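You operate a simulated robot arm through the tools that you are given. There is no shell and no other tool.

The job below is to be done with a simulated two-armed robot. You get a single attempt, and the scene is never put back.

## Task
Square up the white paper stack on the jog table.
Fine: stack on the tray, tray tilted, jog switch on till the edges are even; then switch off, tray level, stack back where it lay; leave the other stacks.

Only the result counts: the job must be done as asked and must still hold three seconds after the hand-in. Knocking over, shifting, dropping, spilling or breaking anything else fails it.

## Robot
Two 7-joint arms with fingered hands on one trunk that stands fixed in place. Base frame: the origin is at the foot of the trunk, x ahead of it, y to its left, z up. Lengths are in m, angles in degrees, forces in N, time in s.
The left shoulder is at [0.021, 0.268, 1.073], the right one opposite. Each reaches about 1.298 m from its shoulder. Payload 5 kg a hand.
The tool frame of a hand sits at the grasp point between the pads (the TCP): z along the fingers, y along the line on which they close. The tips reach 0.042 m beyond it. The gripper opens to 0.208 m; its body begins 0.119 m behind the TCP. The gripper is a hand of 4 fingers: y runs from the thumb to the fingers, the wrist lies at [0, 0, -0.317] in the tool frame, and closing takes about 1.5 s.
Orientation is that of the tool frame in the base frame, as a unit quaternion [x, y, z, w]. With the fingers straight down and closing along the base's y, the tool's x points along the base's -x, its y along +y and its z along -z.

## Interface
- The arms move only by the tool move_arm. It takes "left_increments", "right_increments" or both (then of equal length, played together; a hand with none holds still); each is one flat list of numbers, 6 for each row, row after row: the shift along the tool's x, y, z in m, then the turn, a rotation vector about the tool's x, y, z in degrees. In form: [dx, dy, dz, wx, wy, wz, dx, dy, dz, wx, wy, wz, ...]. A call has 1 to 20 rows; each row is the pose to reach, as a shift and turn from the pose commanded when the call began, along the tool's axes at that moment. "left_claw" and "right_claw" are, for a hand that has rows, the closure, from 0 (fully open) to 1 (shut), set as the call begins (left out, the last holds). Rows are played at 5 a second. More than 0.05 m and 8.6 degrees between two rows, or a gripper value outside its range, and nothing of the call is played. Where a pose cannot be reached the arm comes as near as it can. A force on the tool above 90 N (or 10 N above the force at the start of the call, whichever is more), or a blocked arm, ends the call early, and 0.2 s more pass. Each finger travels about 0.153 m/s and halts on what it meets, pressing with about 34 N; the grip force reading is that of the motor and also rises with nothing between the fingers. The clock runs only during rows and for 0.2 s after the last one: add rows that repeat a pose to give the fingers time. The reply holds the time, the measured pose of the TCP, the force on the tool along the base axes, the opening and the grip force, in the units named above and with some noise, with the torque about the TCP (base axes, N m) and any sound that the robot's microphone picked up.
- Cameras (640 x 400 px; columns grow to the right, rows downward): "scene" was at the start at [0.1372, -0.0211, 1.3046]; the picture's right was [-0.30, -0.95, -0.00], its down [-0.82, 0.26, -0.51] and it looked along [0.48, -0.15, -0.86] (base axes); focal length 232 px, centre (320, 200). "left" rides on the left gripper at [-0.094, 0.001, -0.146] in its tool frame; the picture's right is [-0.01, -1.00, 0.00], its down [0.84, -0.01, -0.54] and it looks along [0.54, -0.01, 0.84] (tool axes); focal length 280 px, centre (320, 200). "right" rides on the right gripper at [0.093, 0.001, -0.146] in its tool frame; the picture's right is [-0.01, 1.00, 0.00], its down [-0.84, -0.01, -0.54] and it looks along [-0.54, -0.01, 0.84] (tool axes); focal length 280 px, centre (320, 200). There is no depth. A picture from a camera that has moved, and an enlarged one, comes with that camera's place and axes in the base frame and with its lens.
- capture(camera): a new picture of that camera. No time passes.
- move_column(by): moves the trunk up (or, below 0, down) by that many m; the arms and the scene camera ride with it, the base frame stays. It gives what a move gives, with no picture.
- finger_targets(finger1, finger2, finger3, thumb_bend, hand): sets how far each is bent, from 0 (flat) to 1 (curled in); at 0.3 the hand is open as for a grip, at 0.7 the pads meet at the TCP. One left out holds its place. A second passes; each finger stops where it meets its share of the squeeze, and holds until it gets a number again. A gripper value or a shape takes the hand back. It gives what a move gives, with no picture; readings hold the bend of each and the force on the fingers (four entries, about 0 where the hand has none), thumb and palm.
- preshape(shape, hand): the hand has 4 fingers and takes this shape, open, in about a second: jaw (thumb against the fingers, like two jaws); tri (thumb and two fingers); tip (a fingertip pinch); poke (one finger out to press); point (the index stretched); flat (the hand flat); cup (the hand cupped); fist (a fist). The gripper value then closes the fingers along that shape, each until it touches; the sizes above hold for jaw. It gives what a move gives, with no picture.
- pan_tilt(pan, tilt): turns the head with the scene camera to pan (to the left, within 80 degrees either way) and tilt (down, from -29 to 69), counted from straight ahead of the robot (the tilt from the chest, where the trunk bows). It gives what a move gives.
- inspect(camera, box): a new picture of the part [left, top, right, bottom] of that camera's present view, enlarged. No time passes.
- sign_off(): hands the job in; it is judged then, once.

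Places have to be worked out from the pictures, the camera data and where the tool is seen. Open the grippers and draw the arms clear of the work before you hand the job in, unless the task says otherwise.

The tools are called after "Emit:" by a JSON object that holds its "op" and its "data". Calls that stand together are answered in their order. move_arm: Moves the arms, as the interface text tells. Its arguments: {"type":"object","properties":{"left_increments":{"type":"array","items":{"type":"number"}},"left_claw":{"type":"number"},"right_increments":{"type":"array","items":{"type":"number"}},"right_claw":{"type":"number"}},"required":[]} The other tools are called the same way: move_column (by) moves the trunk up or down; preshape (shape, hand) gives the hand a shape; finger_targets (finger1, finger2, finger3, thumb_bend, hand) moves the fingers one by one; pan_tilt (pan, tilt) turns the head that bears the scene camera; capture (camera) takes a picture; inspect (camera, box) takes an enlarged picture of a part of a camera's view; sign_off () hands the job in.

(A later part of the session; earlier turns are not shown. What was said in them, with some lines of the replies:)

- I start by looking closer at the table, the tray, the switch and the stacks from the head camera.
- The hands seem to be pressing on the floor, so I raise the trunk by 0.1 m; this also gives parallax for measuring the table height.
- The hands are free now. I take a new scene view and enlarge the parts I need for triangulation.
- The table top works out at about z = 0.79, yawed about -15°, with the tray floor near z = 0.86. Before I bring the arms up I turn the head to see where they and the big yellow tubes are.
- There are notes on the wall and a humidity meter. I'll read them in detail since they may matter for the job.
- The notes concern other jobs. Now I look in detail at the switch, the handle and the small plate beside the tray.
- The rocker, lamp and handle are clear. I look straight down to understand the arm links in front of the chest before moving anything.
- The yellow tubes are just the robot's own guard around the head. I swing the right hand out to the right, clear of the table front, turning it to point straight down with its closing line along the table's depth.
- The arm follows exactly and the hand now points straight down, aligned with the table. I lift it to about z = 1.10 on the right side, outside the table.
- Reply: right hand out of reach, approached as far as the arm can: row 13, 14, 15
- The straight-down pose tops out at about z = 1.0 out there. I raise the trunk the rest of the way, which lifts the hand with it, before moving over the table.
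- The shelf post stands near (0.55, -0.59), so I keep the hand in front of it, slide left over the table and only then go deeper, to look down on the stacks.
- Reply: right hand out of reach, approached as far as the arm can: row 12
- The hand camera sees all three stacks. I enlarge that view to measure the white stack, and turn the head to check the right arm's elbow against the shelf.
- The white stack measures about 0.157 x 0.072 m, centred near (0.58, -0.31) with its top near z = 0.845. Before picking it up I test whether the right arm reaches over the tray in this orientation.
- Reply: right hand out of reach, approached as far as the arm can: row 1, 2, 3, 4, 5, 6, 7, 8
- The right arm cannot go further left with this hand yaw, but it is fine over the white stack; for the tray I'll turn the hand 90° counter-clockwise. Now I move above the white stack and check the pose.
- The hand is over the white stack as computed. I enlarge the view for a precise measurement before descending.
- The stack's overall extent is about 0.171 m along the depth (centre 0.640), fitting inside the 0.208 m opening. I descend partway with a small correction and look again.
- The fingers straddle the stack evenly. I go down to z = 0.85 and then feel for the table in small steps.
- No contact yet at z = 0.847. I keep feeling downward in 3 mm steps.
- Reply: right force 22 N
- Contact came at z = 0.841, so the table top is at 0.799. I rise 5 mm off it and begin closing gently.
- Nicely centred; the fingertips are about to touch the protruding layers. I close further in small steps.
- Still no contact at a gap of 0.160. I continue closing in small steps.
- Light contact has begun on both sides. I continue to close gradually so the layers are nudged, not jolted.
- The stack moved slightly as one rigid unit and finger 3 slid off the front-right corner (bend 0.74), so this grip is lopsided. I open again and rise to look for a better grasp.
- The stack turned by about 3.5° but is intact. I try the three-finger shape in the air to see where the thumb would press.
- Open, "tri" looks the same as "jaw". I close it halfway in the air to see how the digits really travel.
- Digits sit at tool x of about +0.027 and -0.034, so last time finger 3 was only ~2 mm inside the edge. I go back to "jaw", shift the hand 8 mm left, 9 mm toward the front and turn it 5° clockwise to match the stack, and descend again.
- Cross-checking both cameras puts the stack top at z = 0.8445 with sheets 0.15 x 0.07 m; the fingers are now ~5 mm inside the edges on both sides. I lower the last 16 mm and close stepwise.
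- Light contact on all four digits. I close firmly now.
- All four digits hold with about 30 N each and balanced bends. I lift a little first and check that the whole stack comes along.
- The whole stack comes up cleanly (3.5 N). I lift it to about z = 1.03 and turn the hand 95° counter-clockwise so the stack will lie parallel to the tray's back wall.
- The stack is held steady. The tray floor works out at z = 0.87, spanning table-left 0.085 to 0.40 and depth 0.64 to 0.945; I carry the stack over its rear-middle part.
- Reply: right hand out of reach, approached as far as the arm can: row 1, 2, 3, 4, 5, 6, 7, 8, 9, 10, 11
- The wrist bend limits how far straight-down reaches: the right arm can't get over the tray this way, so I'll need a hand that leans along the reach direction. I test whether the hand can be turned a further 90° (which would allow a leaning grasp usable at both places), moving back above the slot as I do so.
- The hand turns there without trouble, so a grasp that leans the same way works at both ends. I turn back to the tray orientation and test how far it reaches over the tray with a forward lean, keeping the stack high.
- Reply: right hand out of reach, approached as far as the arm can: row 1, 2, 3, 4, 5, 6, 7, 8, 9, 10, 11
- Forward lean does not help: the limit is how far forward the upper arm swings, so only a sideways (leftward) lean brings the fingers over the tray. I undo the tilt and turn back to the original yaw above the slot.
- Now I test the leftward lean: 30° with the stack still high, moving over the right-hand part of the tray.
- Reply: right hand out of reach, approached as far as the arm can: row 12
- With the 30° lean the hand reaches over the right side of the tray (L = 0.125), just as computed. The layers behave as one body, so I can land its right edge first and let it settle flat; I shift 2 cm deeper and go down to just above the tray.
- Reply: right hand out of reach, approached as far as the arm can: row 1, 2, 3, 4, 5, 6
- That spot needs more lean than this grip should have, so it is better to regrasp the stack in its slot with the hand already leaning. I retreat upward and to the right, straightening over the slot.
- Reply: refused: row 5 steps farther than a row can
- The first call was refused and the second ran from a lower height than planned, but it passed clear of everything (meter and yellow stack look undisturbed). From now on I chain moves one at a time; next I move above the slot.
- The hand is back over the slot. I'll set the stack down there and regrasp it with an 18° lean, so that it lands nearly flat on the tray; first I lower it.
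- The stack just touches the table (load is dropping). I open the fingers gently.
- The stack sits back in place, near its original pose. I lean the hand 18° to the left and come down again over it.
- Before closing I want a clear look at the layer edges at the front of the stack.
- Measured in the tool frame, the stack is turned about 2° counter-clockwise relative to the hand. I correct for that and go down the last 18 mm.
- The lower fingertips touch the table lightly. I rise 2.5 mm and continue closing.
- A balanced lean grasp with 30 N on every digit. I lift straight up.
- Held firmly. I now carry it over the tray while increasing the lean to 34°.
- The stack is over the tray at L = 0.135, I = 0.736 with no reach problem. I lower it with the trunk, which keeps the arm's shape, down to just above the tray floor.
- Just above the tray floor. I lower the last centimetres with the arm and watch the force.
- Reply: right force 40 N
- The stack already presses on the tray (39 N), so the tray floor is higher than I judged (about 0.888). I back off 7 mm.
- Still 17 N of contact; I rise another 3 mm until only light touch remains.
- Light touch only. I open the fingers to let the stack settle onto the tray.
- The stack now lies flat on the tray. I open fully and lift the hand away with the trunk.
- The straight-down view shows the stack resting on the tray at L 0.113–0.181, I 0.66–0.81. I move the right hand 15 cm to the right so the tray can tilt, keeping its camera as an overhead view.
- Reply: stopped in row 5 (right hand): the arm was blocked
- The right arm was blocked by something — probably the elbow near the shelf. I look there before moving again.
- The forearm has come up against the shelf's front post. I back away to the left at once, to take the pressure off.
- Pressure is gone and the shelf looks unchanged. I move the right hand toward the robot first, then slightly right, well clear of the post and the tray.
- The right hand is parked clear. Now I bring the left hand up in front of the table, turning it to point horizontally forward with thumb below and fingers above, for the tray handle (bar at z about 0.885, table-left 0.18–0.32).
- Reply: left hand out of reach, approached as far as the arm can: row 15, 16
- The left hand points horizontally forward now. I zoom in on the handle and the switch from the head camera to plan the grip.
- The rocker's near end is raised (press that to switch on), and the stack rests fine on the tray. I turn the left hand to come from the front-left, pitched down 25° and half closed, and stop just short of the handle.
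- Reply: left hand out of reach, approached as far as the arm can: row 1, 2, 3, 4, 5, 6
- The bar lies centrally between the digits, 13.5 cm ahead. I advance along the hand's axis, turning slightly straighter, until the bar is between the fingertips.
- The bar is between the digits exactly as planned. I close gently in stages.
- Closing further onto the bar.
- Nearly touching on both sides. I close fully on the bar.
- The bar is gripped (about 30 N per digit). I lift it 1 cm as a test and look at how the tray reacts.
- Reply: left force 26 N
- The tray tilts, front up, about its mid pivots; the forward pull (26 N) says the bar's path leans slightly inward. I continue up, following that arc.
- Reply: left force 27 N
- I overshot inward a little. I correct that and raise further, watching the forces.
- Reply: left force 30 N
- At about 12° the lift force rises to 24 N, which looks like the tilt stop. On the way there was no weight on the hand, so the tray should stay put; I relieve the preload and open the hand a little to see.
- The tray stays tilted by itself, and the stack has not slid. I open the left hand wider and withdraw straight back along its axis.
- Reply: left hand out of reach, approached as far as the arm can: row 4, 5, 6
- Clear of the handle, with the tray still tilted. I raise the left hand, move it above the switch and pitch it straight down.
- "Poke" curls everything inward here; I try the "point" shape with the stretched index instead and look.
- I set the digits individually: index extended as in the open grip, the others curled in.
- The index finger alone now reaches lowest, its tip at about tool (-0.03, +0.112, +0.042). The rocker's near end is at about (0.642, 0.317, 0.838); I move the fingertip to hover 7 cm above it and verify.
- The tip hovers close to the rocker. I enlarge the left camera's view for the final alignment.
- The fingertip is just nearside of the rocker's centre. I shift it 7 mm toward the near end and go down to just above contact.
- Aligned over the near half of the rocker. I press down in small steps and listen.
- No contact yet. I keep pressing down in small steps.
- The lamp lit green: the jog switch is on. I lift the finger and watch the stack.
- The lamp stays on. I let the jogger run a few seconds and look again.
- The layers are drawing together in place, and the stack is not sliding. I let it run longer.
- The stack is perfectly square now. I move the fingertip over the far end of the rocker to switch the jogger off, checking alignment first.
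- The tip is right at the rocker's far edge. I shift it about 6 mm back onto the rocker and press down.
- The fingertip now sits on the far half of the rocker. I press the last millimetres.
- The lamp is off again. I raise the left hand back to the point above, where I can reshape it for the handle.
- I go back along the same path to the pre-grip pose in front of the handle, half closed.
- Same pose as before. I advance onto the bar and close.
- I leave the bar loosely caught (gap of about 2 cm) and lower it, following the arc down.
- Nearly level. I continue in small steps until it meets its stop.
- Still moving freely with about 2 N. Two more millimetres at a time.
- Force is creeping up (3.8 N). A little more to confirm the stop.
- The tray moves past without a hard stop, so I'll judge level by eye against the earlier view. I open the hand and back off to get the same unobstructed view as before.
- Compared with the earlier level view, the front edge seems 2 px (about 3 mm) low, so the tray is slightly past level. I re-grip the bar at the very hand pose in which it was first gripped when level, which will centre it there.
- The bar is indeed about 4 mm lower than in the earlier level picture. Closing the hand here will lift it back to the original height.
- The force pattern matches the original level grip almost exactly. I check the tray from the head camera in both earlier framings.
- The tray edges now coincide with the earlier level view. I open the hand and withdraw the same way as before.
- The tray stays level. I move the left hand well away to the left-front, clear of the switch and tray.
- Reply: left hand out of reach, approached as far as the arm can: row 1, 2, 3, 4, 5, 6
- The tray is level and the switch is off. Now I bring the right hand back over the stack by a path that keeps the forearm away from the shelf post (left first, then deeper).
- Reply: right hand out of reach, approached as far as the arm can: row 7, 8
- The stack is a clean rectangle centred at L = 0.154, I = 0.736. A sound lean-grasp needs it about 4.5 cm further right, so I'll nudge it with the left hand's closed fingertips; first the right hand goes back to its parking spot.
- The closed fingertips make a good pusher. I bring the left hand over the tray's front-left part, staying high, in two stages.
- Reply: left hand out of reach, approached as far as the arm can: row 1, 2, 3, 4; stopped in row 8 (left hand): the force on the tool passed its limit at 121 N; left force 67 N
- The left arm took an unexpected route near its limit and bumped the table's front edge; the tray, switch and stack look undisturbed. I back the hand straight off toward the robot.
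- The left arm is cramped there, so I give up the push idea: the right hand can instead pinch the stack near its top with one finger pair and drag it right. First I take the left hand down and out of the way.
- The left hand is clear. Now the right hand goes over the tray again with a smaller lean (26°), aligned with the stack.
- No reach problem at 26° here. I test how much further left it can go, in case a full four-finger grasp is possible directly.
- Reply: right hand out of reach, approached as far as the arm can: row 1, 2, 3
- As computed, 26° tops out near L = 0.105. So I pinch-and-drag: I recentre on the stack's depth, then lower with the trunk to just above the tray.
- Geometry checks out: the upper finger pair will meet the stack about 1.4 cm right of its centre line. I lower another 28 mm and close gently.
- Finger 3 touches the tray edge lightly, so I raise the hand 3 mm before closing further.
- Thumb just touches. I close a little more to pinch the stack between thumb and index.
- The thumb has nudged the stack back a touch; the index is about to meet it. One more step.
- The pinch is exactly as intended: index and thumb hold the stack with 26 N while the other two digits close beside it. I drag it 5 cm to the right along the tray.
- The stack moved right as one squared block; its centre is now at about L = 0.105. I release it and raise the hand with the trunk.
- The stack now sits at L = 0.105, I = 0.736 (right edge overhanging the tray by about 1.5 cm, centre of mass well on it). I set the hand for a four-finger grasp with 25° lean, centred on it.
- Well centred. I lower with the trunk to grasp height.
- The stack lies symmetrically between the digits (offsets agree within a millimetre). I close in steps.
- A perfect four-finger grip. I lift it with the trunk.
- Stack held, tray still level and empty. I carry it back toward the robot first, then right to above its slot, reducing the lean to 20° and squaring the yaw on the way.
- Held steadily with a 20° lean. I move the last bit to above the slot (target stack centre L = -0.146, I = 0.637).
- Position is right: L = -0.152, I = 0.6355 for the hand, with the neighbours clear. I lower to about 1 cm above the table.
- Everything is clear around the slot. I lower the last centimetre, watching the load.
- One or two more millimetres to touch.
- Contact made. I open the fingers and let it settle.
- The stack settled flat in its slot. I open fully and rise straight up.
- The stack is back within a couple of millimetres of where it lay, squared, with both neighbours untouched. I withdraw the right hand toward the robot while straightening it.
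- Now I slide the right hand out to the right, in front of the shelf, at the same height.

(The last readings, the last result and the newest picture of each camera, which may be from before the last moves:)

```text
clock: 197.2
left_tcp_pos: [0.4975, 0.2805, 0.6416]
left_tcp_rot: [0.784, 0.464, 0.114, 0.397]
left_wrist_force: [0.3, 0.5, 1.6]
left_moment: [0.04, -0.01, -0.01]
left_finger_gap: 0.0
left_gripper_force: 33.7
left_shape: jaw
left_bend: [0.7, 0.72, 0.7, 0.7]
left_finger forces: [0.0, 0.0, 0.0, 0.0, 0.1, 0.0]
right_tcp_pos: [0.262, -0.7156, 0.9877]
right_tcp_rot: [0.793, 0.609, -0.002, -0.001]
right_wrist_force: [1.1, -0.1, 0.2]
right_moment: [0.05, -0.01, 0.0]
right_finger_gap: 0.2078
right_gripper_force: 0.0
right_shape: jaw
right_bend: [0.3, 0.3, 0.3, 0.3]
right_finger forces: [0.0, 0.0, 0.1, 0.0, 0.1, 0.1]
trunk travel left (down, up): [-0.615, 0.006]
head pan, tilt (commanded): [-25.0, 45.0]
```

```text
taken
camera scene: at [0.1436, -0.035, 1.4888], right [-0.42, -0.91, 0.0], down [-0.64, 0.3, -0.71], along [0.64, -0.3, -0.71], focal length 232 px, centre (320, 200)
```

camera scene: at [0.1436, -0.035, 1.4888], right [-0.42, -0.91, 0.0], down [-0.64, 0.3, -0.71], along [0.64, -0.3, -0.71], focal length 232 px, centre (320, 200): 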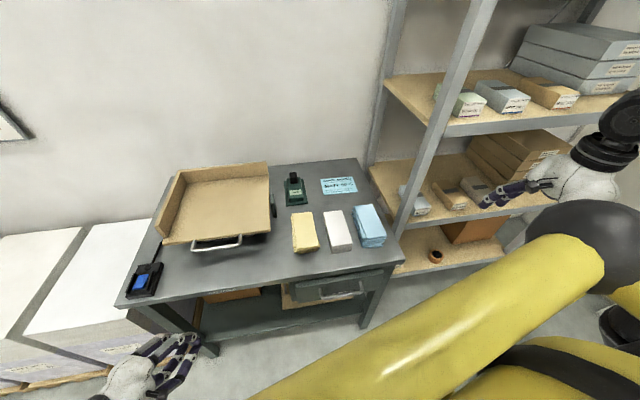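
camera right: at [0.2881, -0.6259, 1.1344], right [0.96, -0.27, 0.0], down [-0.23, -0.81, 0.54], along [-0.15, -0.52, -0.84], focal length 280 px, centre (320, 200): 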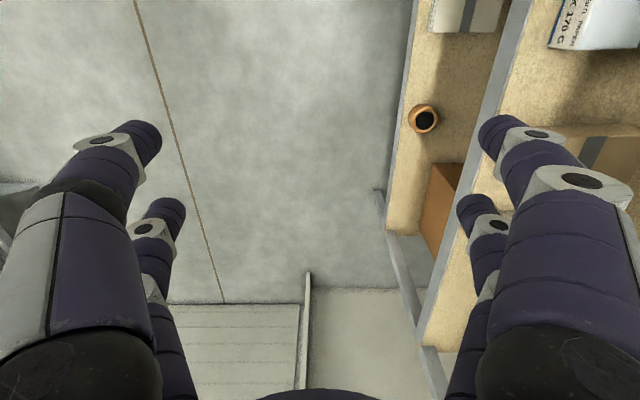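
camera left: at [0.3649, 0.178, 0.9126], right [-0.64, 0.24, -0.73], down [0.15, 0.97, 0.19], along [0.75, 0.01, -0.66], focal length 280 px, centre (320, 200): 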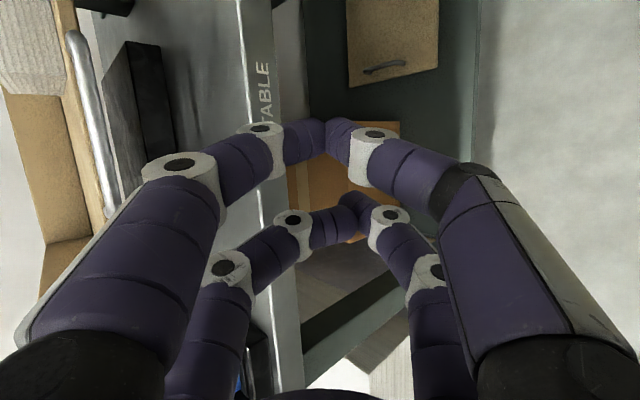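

The table is clear on the right. I lower the right hand beside the robot, and draw the left hand back and down from the table front.

Emit:
{"op": "move_arm", "data": {"right_increments": [-0.01, -0.005, 0.045, 0, 0, 0, -0.02, -0.01, 0.09, 0, 0, 0, -0.03, -0.01, 0.135, 0, 0, 0, -0.03, -0.01, 0.18, 0, 0, 0, -0.03, -0.01, 0.225, 0, 0, 0, -0.03, -0.01, 0.27, 0, 0, 0, -0.03, -0.01, 0.315, 0, 0, 0, -0.03, -0.01, 0.36, 0, 0, 0, -0.03, -0.01, 0.405, 0, 0, 0, -0.03, -0.01, 0.45, 0, 0, 0]}}

Emit:
{"op": "move_arm", "data": {"left_increments": [0, -0.038, 0.0042, 0, 0, 0, 0, -0.076, 0.0084, 0, 0, 0, 0, -0.114, 0.0126, 0, 0, 0, 0, -0.152, 0.0168, 0, 0, 0, 0, -0.19, 0.021, 0, 0, 0, 0, -0.228, 0.0252, 0, 0, 0, 0, -0.266, 0.0294, 0, 0, 0, -0.001, -0.3038, 0.0336, 0, 0, 0]}}

Emit:
{"op": "pan_tilt", "data": {"pan": 0, "tilt": 50}}

Emit:
{"op": "capture", "data": {"camera": "scene"}}

```text
clock: 199.4
left_tcp_pos: [0.4965, 0.2799, 0.6423]
left_tcp_rot: [0.783, 0.465, 0.115, 0.397]
left_wrist_force: [0.2, 0.8, -0.1]
left_moment: [0.08, 0.04, 0.02]
left_finger_gap: 0.0002
left_gripper_force: 33.8
left_shape: jaw
left_bend: [0.7, 0.72, 0.7, 0.7]
left_finger forces: [0.0, 0.0, 0.1, 0.1, 0.1, 0.1]
right_tcp_pos: [0.2443, -0.739, 0.5351]
right_tcp_rot: [0.793, 0.609, -0.001, -0.001]
right_wrist_force: [0.5, -1.4, 0.1]
right_moment: [0.22, 0.02, 0.03]
right_finger_gap: 0.208
right_gripper_force: 0.1
right_shape: jaw
right_bend: [0.3, 0.3, 0.3, 0.3]
right_finger forces: [0.0, 0.0, 0.0, 0.0, 0.0, 0.0]
trunk travel left (down, up): [-0.615, 0.006]
head pan, tilt (commanded): [-25.0, 45.0]
```

```text
clock: 201.2
left_tcp_pos: [0.3212, 0.3396, 0.3995]
left_tcp_rot: [0.783, 0.464, 0.115, 0.398]
left_wrist_force: [1.6, 0.7, -0.4]
left_moment: [-0.02, 0.1, -0.11]
left_finger_gap: 0.0
left_gripper_force: 33.8
left_shape: jaw
left_bend: [0.7, 0.72, 0.7, 0.7]
left_finger forces: [0.1, 0.0, 0.0, 0.0, 0.0, 0.0]
right_tcp_pos: [0.2442, -0.7377, 0.5367]
right_tcp_rot: [0.793, 0.61, -0.001, -0.001]
right_wrist_force: [-0.7, -0.3, 0.8]
right_moment: [0.03, 0.01, 0.0]
right_finger_gap: 0.2078
right_gripper_force: 0.0
right_shape: jaw
right_bend: [0.3, 0.3, 0.3, 0.3]
right_finger forces: [0.0, 0.0, 0.0, 0.0, 0.0, 0.0]
trunk travel left (down, up): [-0.615, 0.006]
head pan, tilt (commanded): [-25.0, 45.0]
```

```text
clock: 202.1
left_tcp_pos: [0.322, 0.3409, 0.3982]
left_tcp_rot: [0.783, 0.464, 0.115, 0.397]
left_wrist_force: [0.3, 0.2, 0.1]
left_moment: [-0.01, -0.02, -0.03]
left_finger_gap: 0.0
left_gripper_force: 34.4
left_shape: jaw
left_bend: [0.7, 0.72, 0.7, 0.7]
left_finger forces: [0.0, 0.0, 0.0, 0.0, 0.0, 0.0]
right_tcp_pos: [0.2438, -0.7365, 0.5362]
right_tcp_rot: [0.793, 0.609, -0.001, -0.001]
right_wrist_force: [0.4, -0.1, 0.3]
right_moment: [0.01, -0.02, -0.01]
right_finger_gap: 0.2082
right_gripper_force: 0.0
right_shape: jaw
right_bend: [0.3, 0.3, 0.3, 0.3]
right_finger forces: [0.1, 0.0, 0.1, 0.0, 0.1, 0.0]
trunk travel left (down, up): [-0.615, 0.006]
head pan, tilt (commanded): [0.0, 50.0]
```

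```text
taken
camera scene: at [0.147, -0.0005, 1.4819], right [0.0, -1.0, 0.0], down [-0.77, 0.0, -0.64], along [0.64, 0.0, -0.77], focal length 232 px, centre (320, 200)
```

scene: 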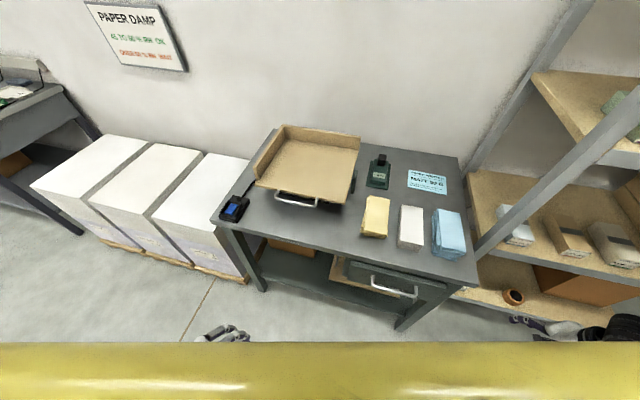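

I open the left hand, then bring trunk and head back to the very starting view so I can compare the tray, switch and stacks pixel by pixel with the first pictures.

Emit:
{"op": "move_arm", "data": {"left_increments": [0, 0, 0, 0, 0, 0, 0, 0, 0, 0, 0, 0, 0, 0, 0, 0, 0, 0, 0, 0, 0, 0, 0, 0, 0, 0, 0, 0, 0, 0], "left_claw": 0.0}}

Emit:
{"op": "move_column", "data": {"by": -0.065}}

Emit:
{"op": "pan_tilt", "data": {"pan": -17.3, "tilt": 59.6}}

Emit:
{"op": "inspect", "data": {"camera": "scene", "box": [110, 20, 310, 200]}}

Emit:
{"op": "inspect", "data": {"camera": "scene", "box": [290, 50, 450, 200]}}

```text
clock: 203.3
left_tcp_pos: [0.3216, 0.3396, 0.3977]
left_tcp_rot: [0.784, 0.464, 0.114, 0.397]
left_wrist_force: [0.4, 0.5, 0.0]
left_moment: [0.0, 0.01, 0.01]
left_finger_gap: 0.2078
left_gripper_force: 0.1
left_shape: jaw
left_bend: [0.3, 0.3, 0.3, 0.3]
left_finger forces: [0.0, 0.0, 0.0, 0.0, 0.0, 0.0]
right_tcp_pos: [0.2429, -0.7376, 0.5357]
right_tcp_rot: [0.793, 0.61, -0.002, -0.001]
right_wrist_force: [0.7, 0.2, -0.1]
right_moment: [-0.01, -0.02, 0.0]
right_finger_gap: 0.208
right_gripper_force: 0.1
right_shape: jaw
right_bend: [0.3, 0.3, 0.3, 0.3]
right_finger forces: [0.0, 0.0, 0.1, 0.0, 0.0, 0.0]
trunk travel left (down, up): [-0.615, 0.006]
head pan, tilt (commanded): [0.0, 50.0]
```

```text
clock: 204.3
left_tcp_pos: [0.322, 0.3389, 0.3348]
left_tcp_rot: [0.783, 0.464, 0.114, 0.397]
left_wrist_force: [-0.2, 0.5, -0.6]
left_moment: [-0.01, -0.01, 0.01]
left_finger_gap: 0.2077
left_gripper_force: 0.0
left_shape: jaw
left_bend: [0.3, 0.3, 0.3, 0.3]
left_finger forces: [0.0, 0.1, 0.1, 0.0, 0.0, 0.0]
right_tcp_pos: [0.2429, -0.7403, 0.4724]
right_tcp_rot: [0.793, 0.61, -0.001, -0.001]
right_wrist_force: [0.3, -0.5, -0.2]
right_moment: [-0.01, -0.03, 0.0]
right_finger_gap: 0.2081
right_gripper_force: 0.0
right_shape: jaw
right_bend: [0.3, 0.3, 0.3, 0.3]
right_finger forces: [0.0, 0.1, 0.0, 0.0, 0.0, 0.0]
trunk travel left (down, up): [-0.55, 0.071]
head pan, tilt (commanded): [0.0, 50.0]
```

```text
clock: 205.2
left_tcp_pos: [0.3227, 0.3394, 0.3335]
left_tcp_rot: [0.783, 0.464, 0.113, 0.398]
left_wrist_force: [-0.2, -0.4, 0.2]
left_moment: [-0.02, 0.01, -0.02]
left_finger_gap: 0.2079
left_gripper_force: 0.1
left_shape: jaw
left_bend: [0.3, 0.3, 0.3, 0.3]
left_finger forces: [0.0, 0.0, 0.0, 0.0, 0.0, 0.0]
right_tcp_pos: [0.2423, -0.7401, 0.4713]
right_tcp_rot: [0.793, 0.609, -0.001, -0.002]
right_wrist_force: [-1.0, 0.5, 0.9]
right_moment: [0.04, 0.0, 0.02]
right_finger_gap: 0.2078
right_gripper_force: 0.2
right_shape: jaw
right_bend: [0.3, 0.3, 0.3, 0.3]
right_finger forces: [0.0, 0.0, 0.0, 0.0, 0.0, 0.1]
trunk travel left (down, up): [-0.55, 0.071]
head pan, tilt (commanded): [-17.3, 59.6]
```

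```text
2.22 times, centred on (210, 110) of scene
camera zoom: at [0.1351, -0.0203, 1.4047], right [-0.3, -0.95, 0.0], down [-0.82, 0.26, -0.51], along [0.48, -0.15, -0.86], focal length 515 px, centre (564, 400)
```

zoom: 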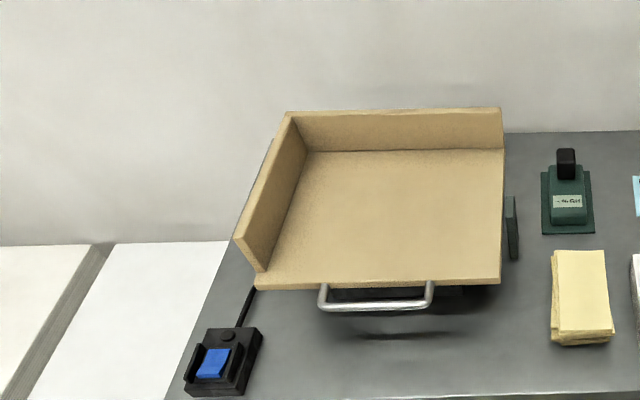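

```text
2.67 times, centred on (370, 125) of scene
camera zoom: at [0.1351, -0.0203, 1.4047], right [-0.3, -0.95, 0.0], down [-0.82, 0.26, -0.51], along [0.48, -0.15, -0.86], focal length 618 px, centre (187, 400)
```

zoom: 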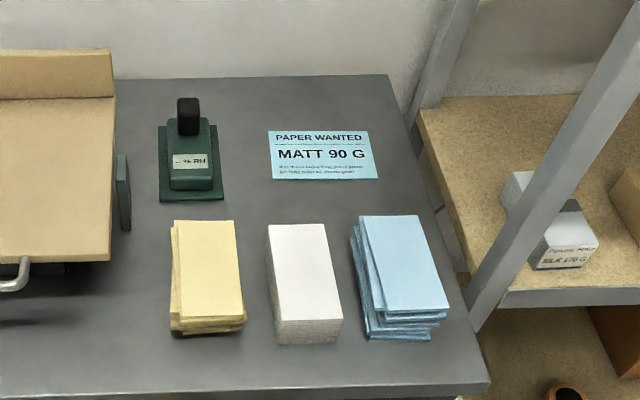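

From the identical viewpoint of the first pictures, the tray edges, switch, meter, sign and the yellow and blue stacks coincide with the start. The white stack is squared and back in its place. One last close look at switch and white stack before handing in.

Emit:
{"op": "inspect", "data": {"camera": "scene", "box": [140, 155, 190, 205]}}

Emit:
{"op": "inspect", "data": {"camera": "scene", "box": [340, 125, 390, 185]}}

```text
8.00 times, centred on (165, 180) of scene
camera zoom: at [0.1351, -0.0203, 1.4047], right [-0.3, -0.95, 0.0], down [-0.82, 0.26, -0.51], along [0.48, -0.15, -0.86], focal length 1853 px, centre (1560, 360)
```

zoom: 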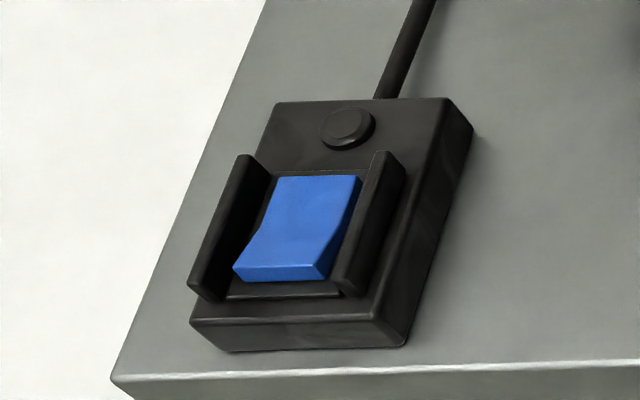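

```text
6.67 times, centred on (365, 155) of scene
camera zoom: at [0.1351, -0.0203, 1.4047], right [-0.3, -0.95, 0.0], down [-0.82, 0.26, -0.51], along [0.48, -0.15, -0.86], focal length 1544 px, centre (20, 500)
```

zoom: 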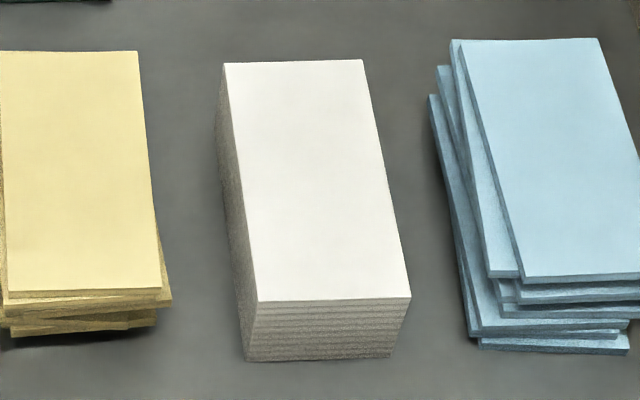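

The switch is off with its lamp dark, and the tray is level. The white stack is evenly squared in its place, the other stacks are untouched, and both hands are open and clear. I hand the job in.

Emit:
{"op": "sign_off", "data": {}}

```text
The job is handed in.
```

The white stack is squared and back in its slot, within a few millimetres of where it lay. The tray is level, the jog switch is off, and the job is handed in; no result came back with it.

- **Jogging:** I put the stack on the tray, tilted it to its stop at about 12°, and ran the jogger for about 9 seconds. The layers came even in place without the stack sliding.
- **After jogging:** the lamp is dark. The tray has no stop at level, so I set it by eye; it matches the starting view to within about half a degree.
- **The other stacks:** yellow and blue look the same as in the starting view, as do the meter and the sign.
- **Arms:** both hands are open and drawn clear of the table.

Two contacts happened on the way:

- **Shelf:** the right forearm came up against the shelf's front post and the move stopped.
- **Table edge:** the left hand bumped the front edge of the table at 121 N.

I backed off each time, and the pictures afterwards show nothing moved.

The white stack was also shifted a few millimetres on my first, off-centre grip, before I put it back in place.
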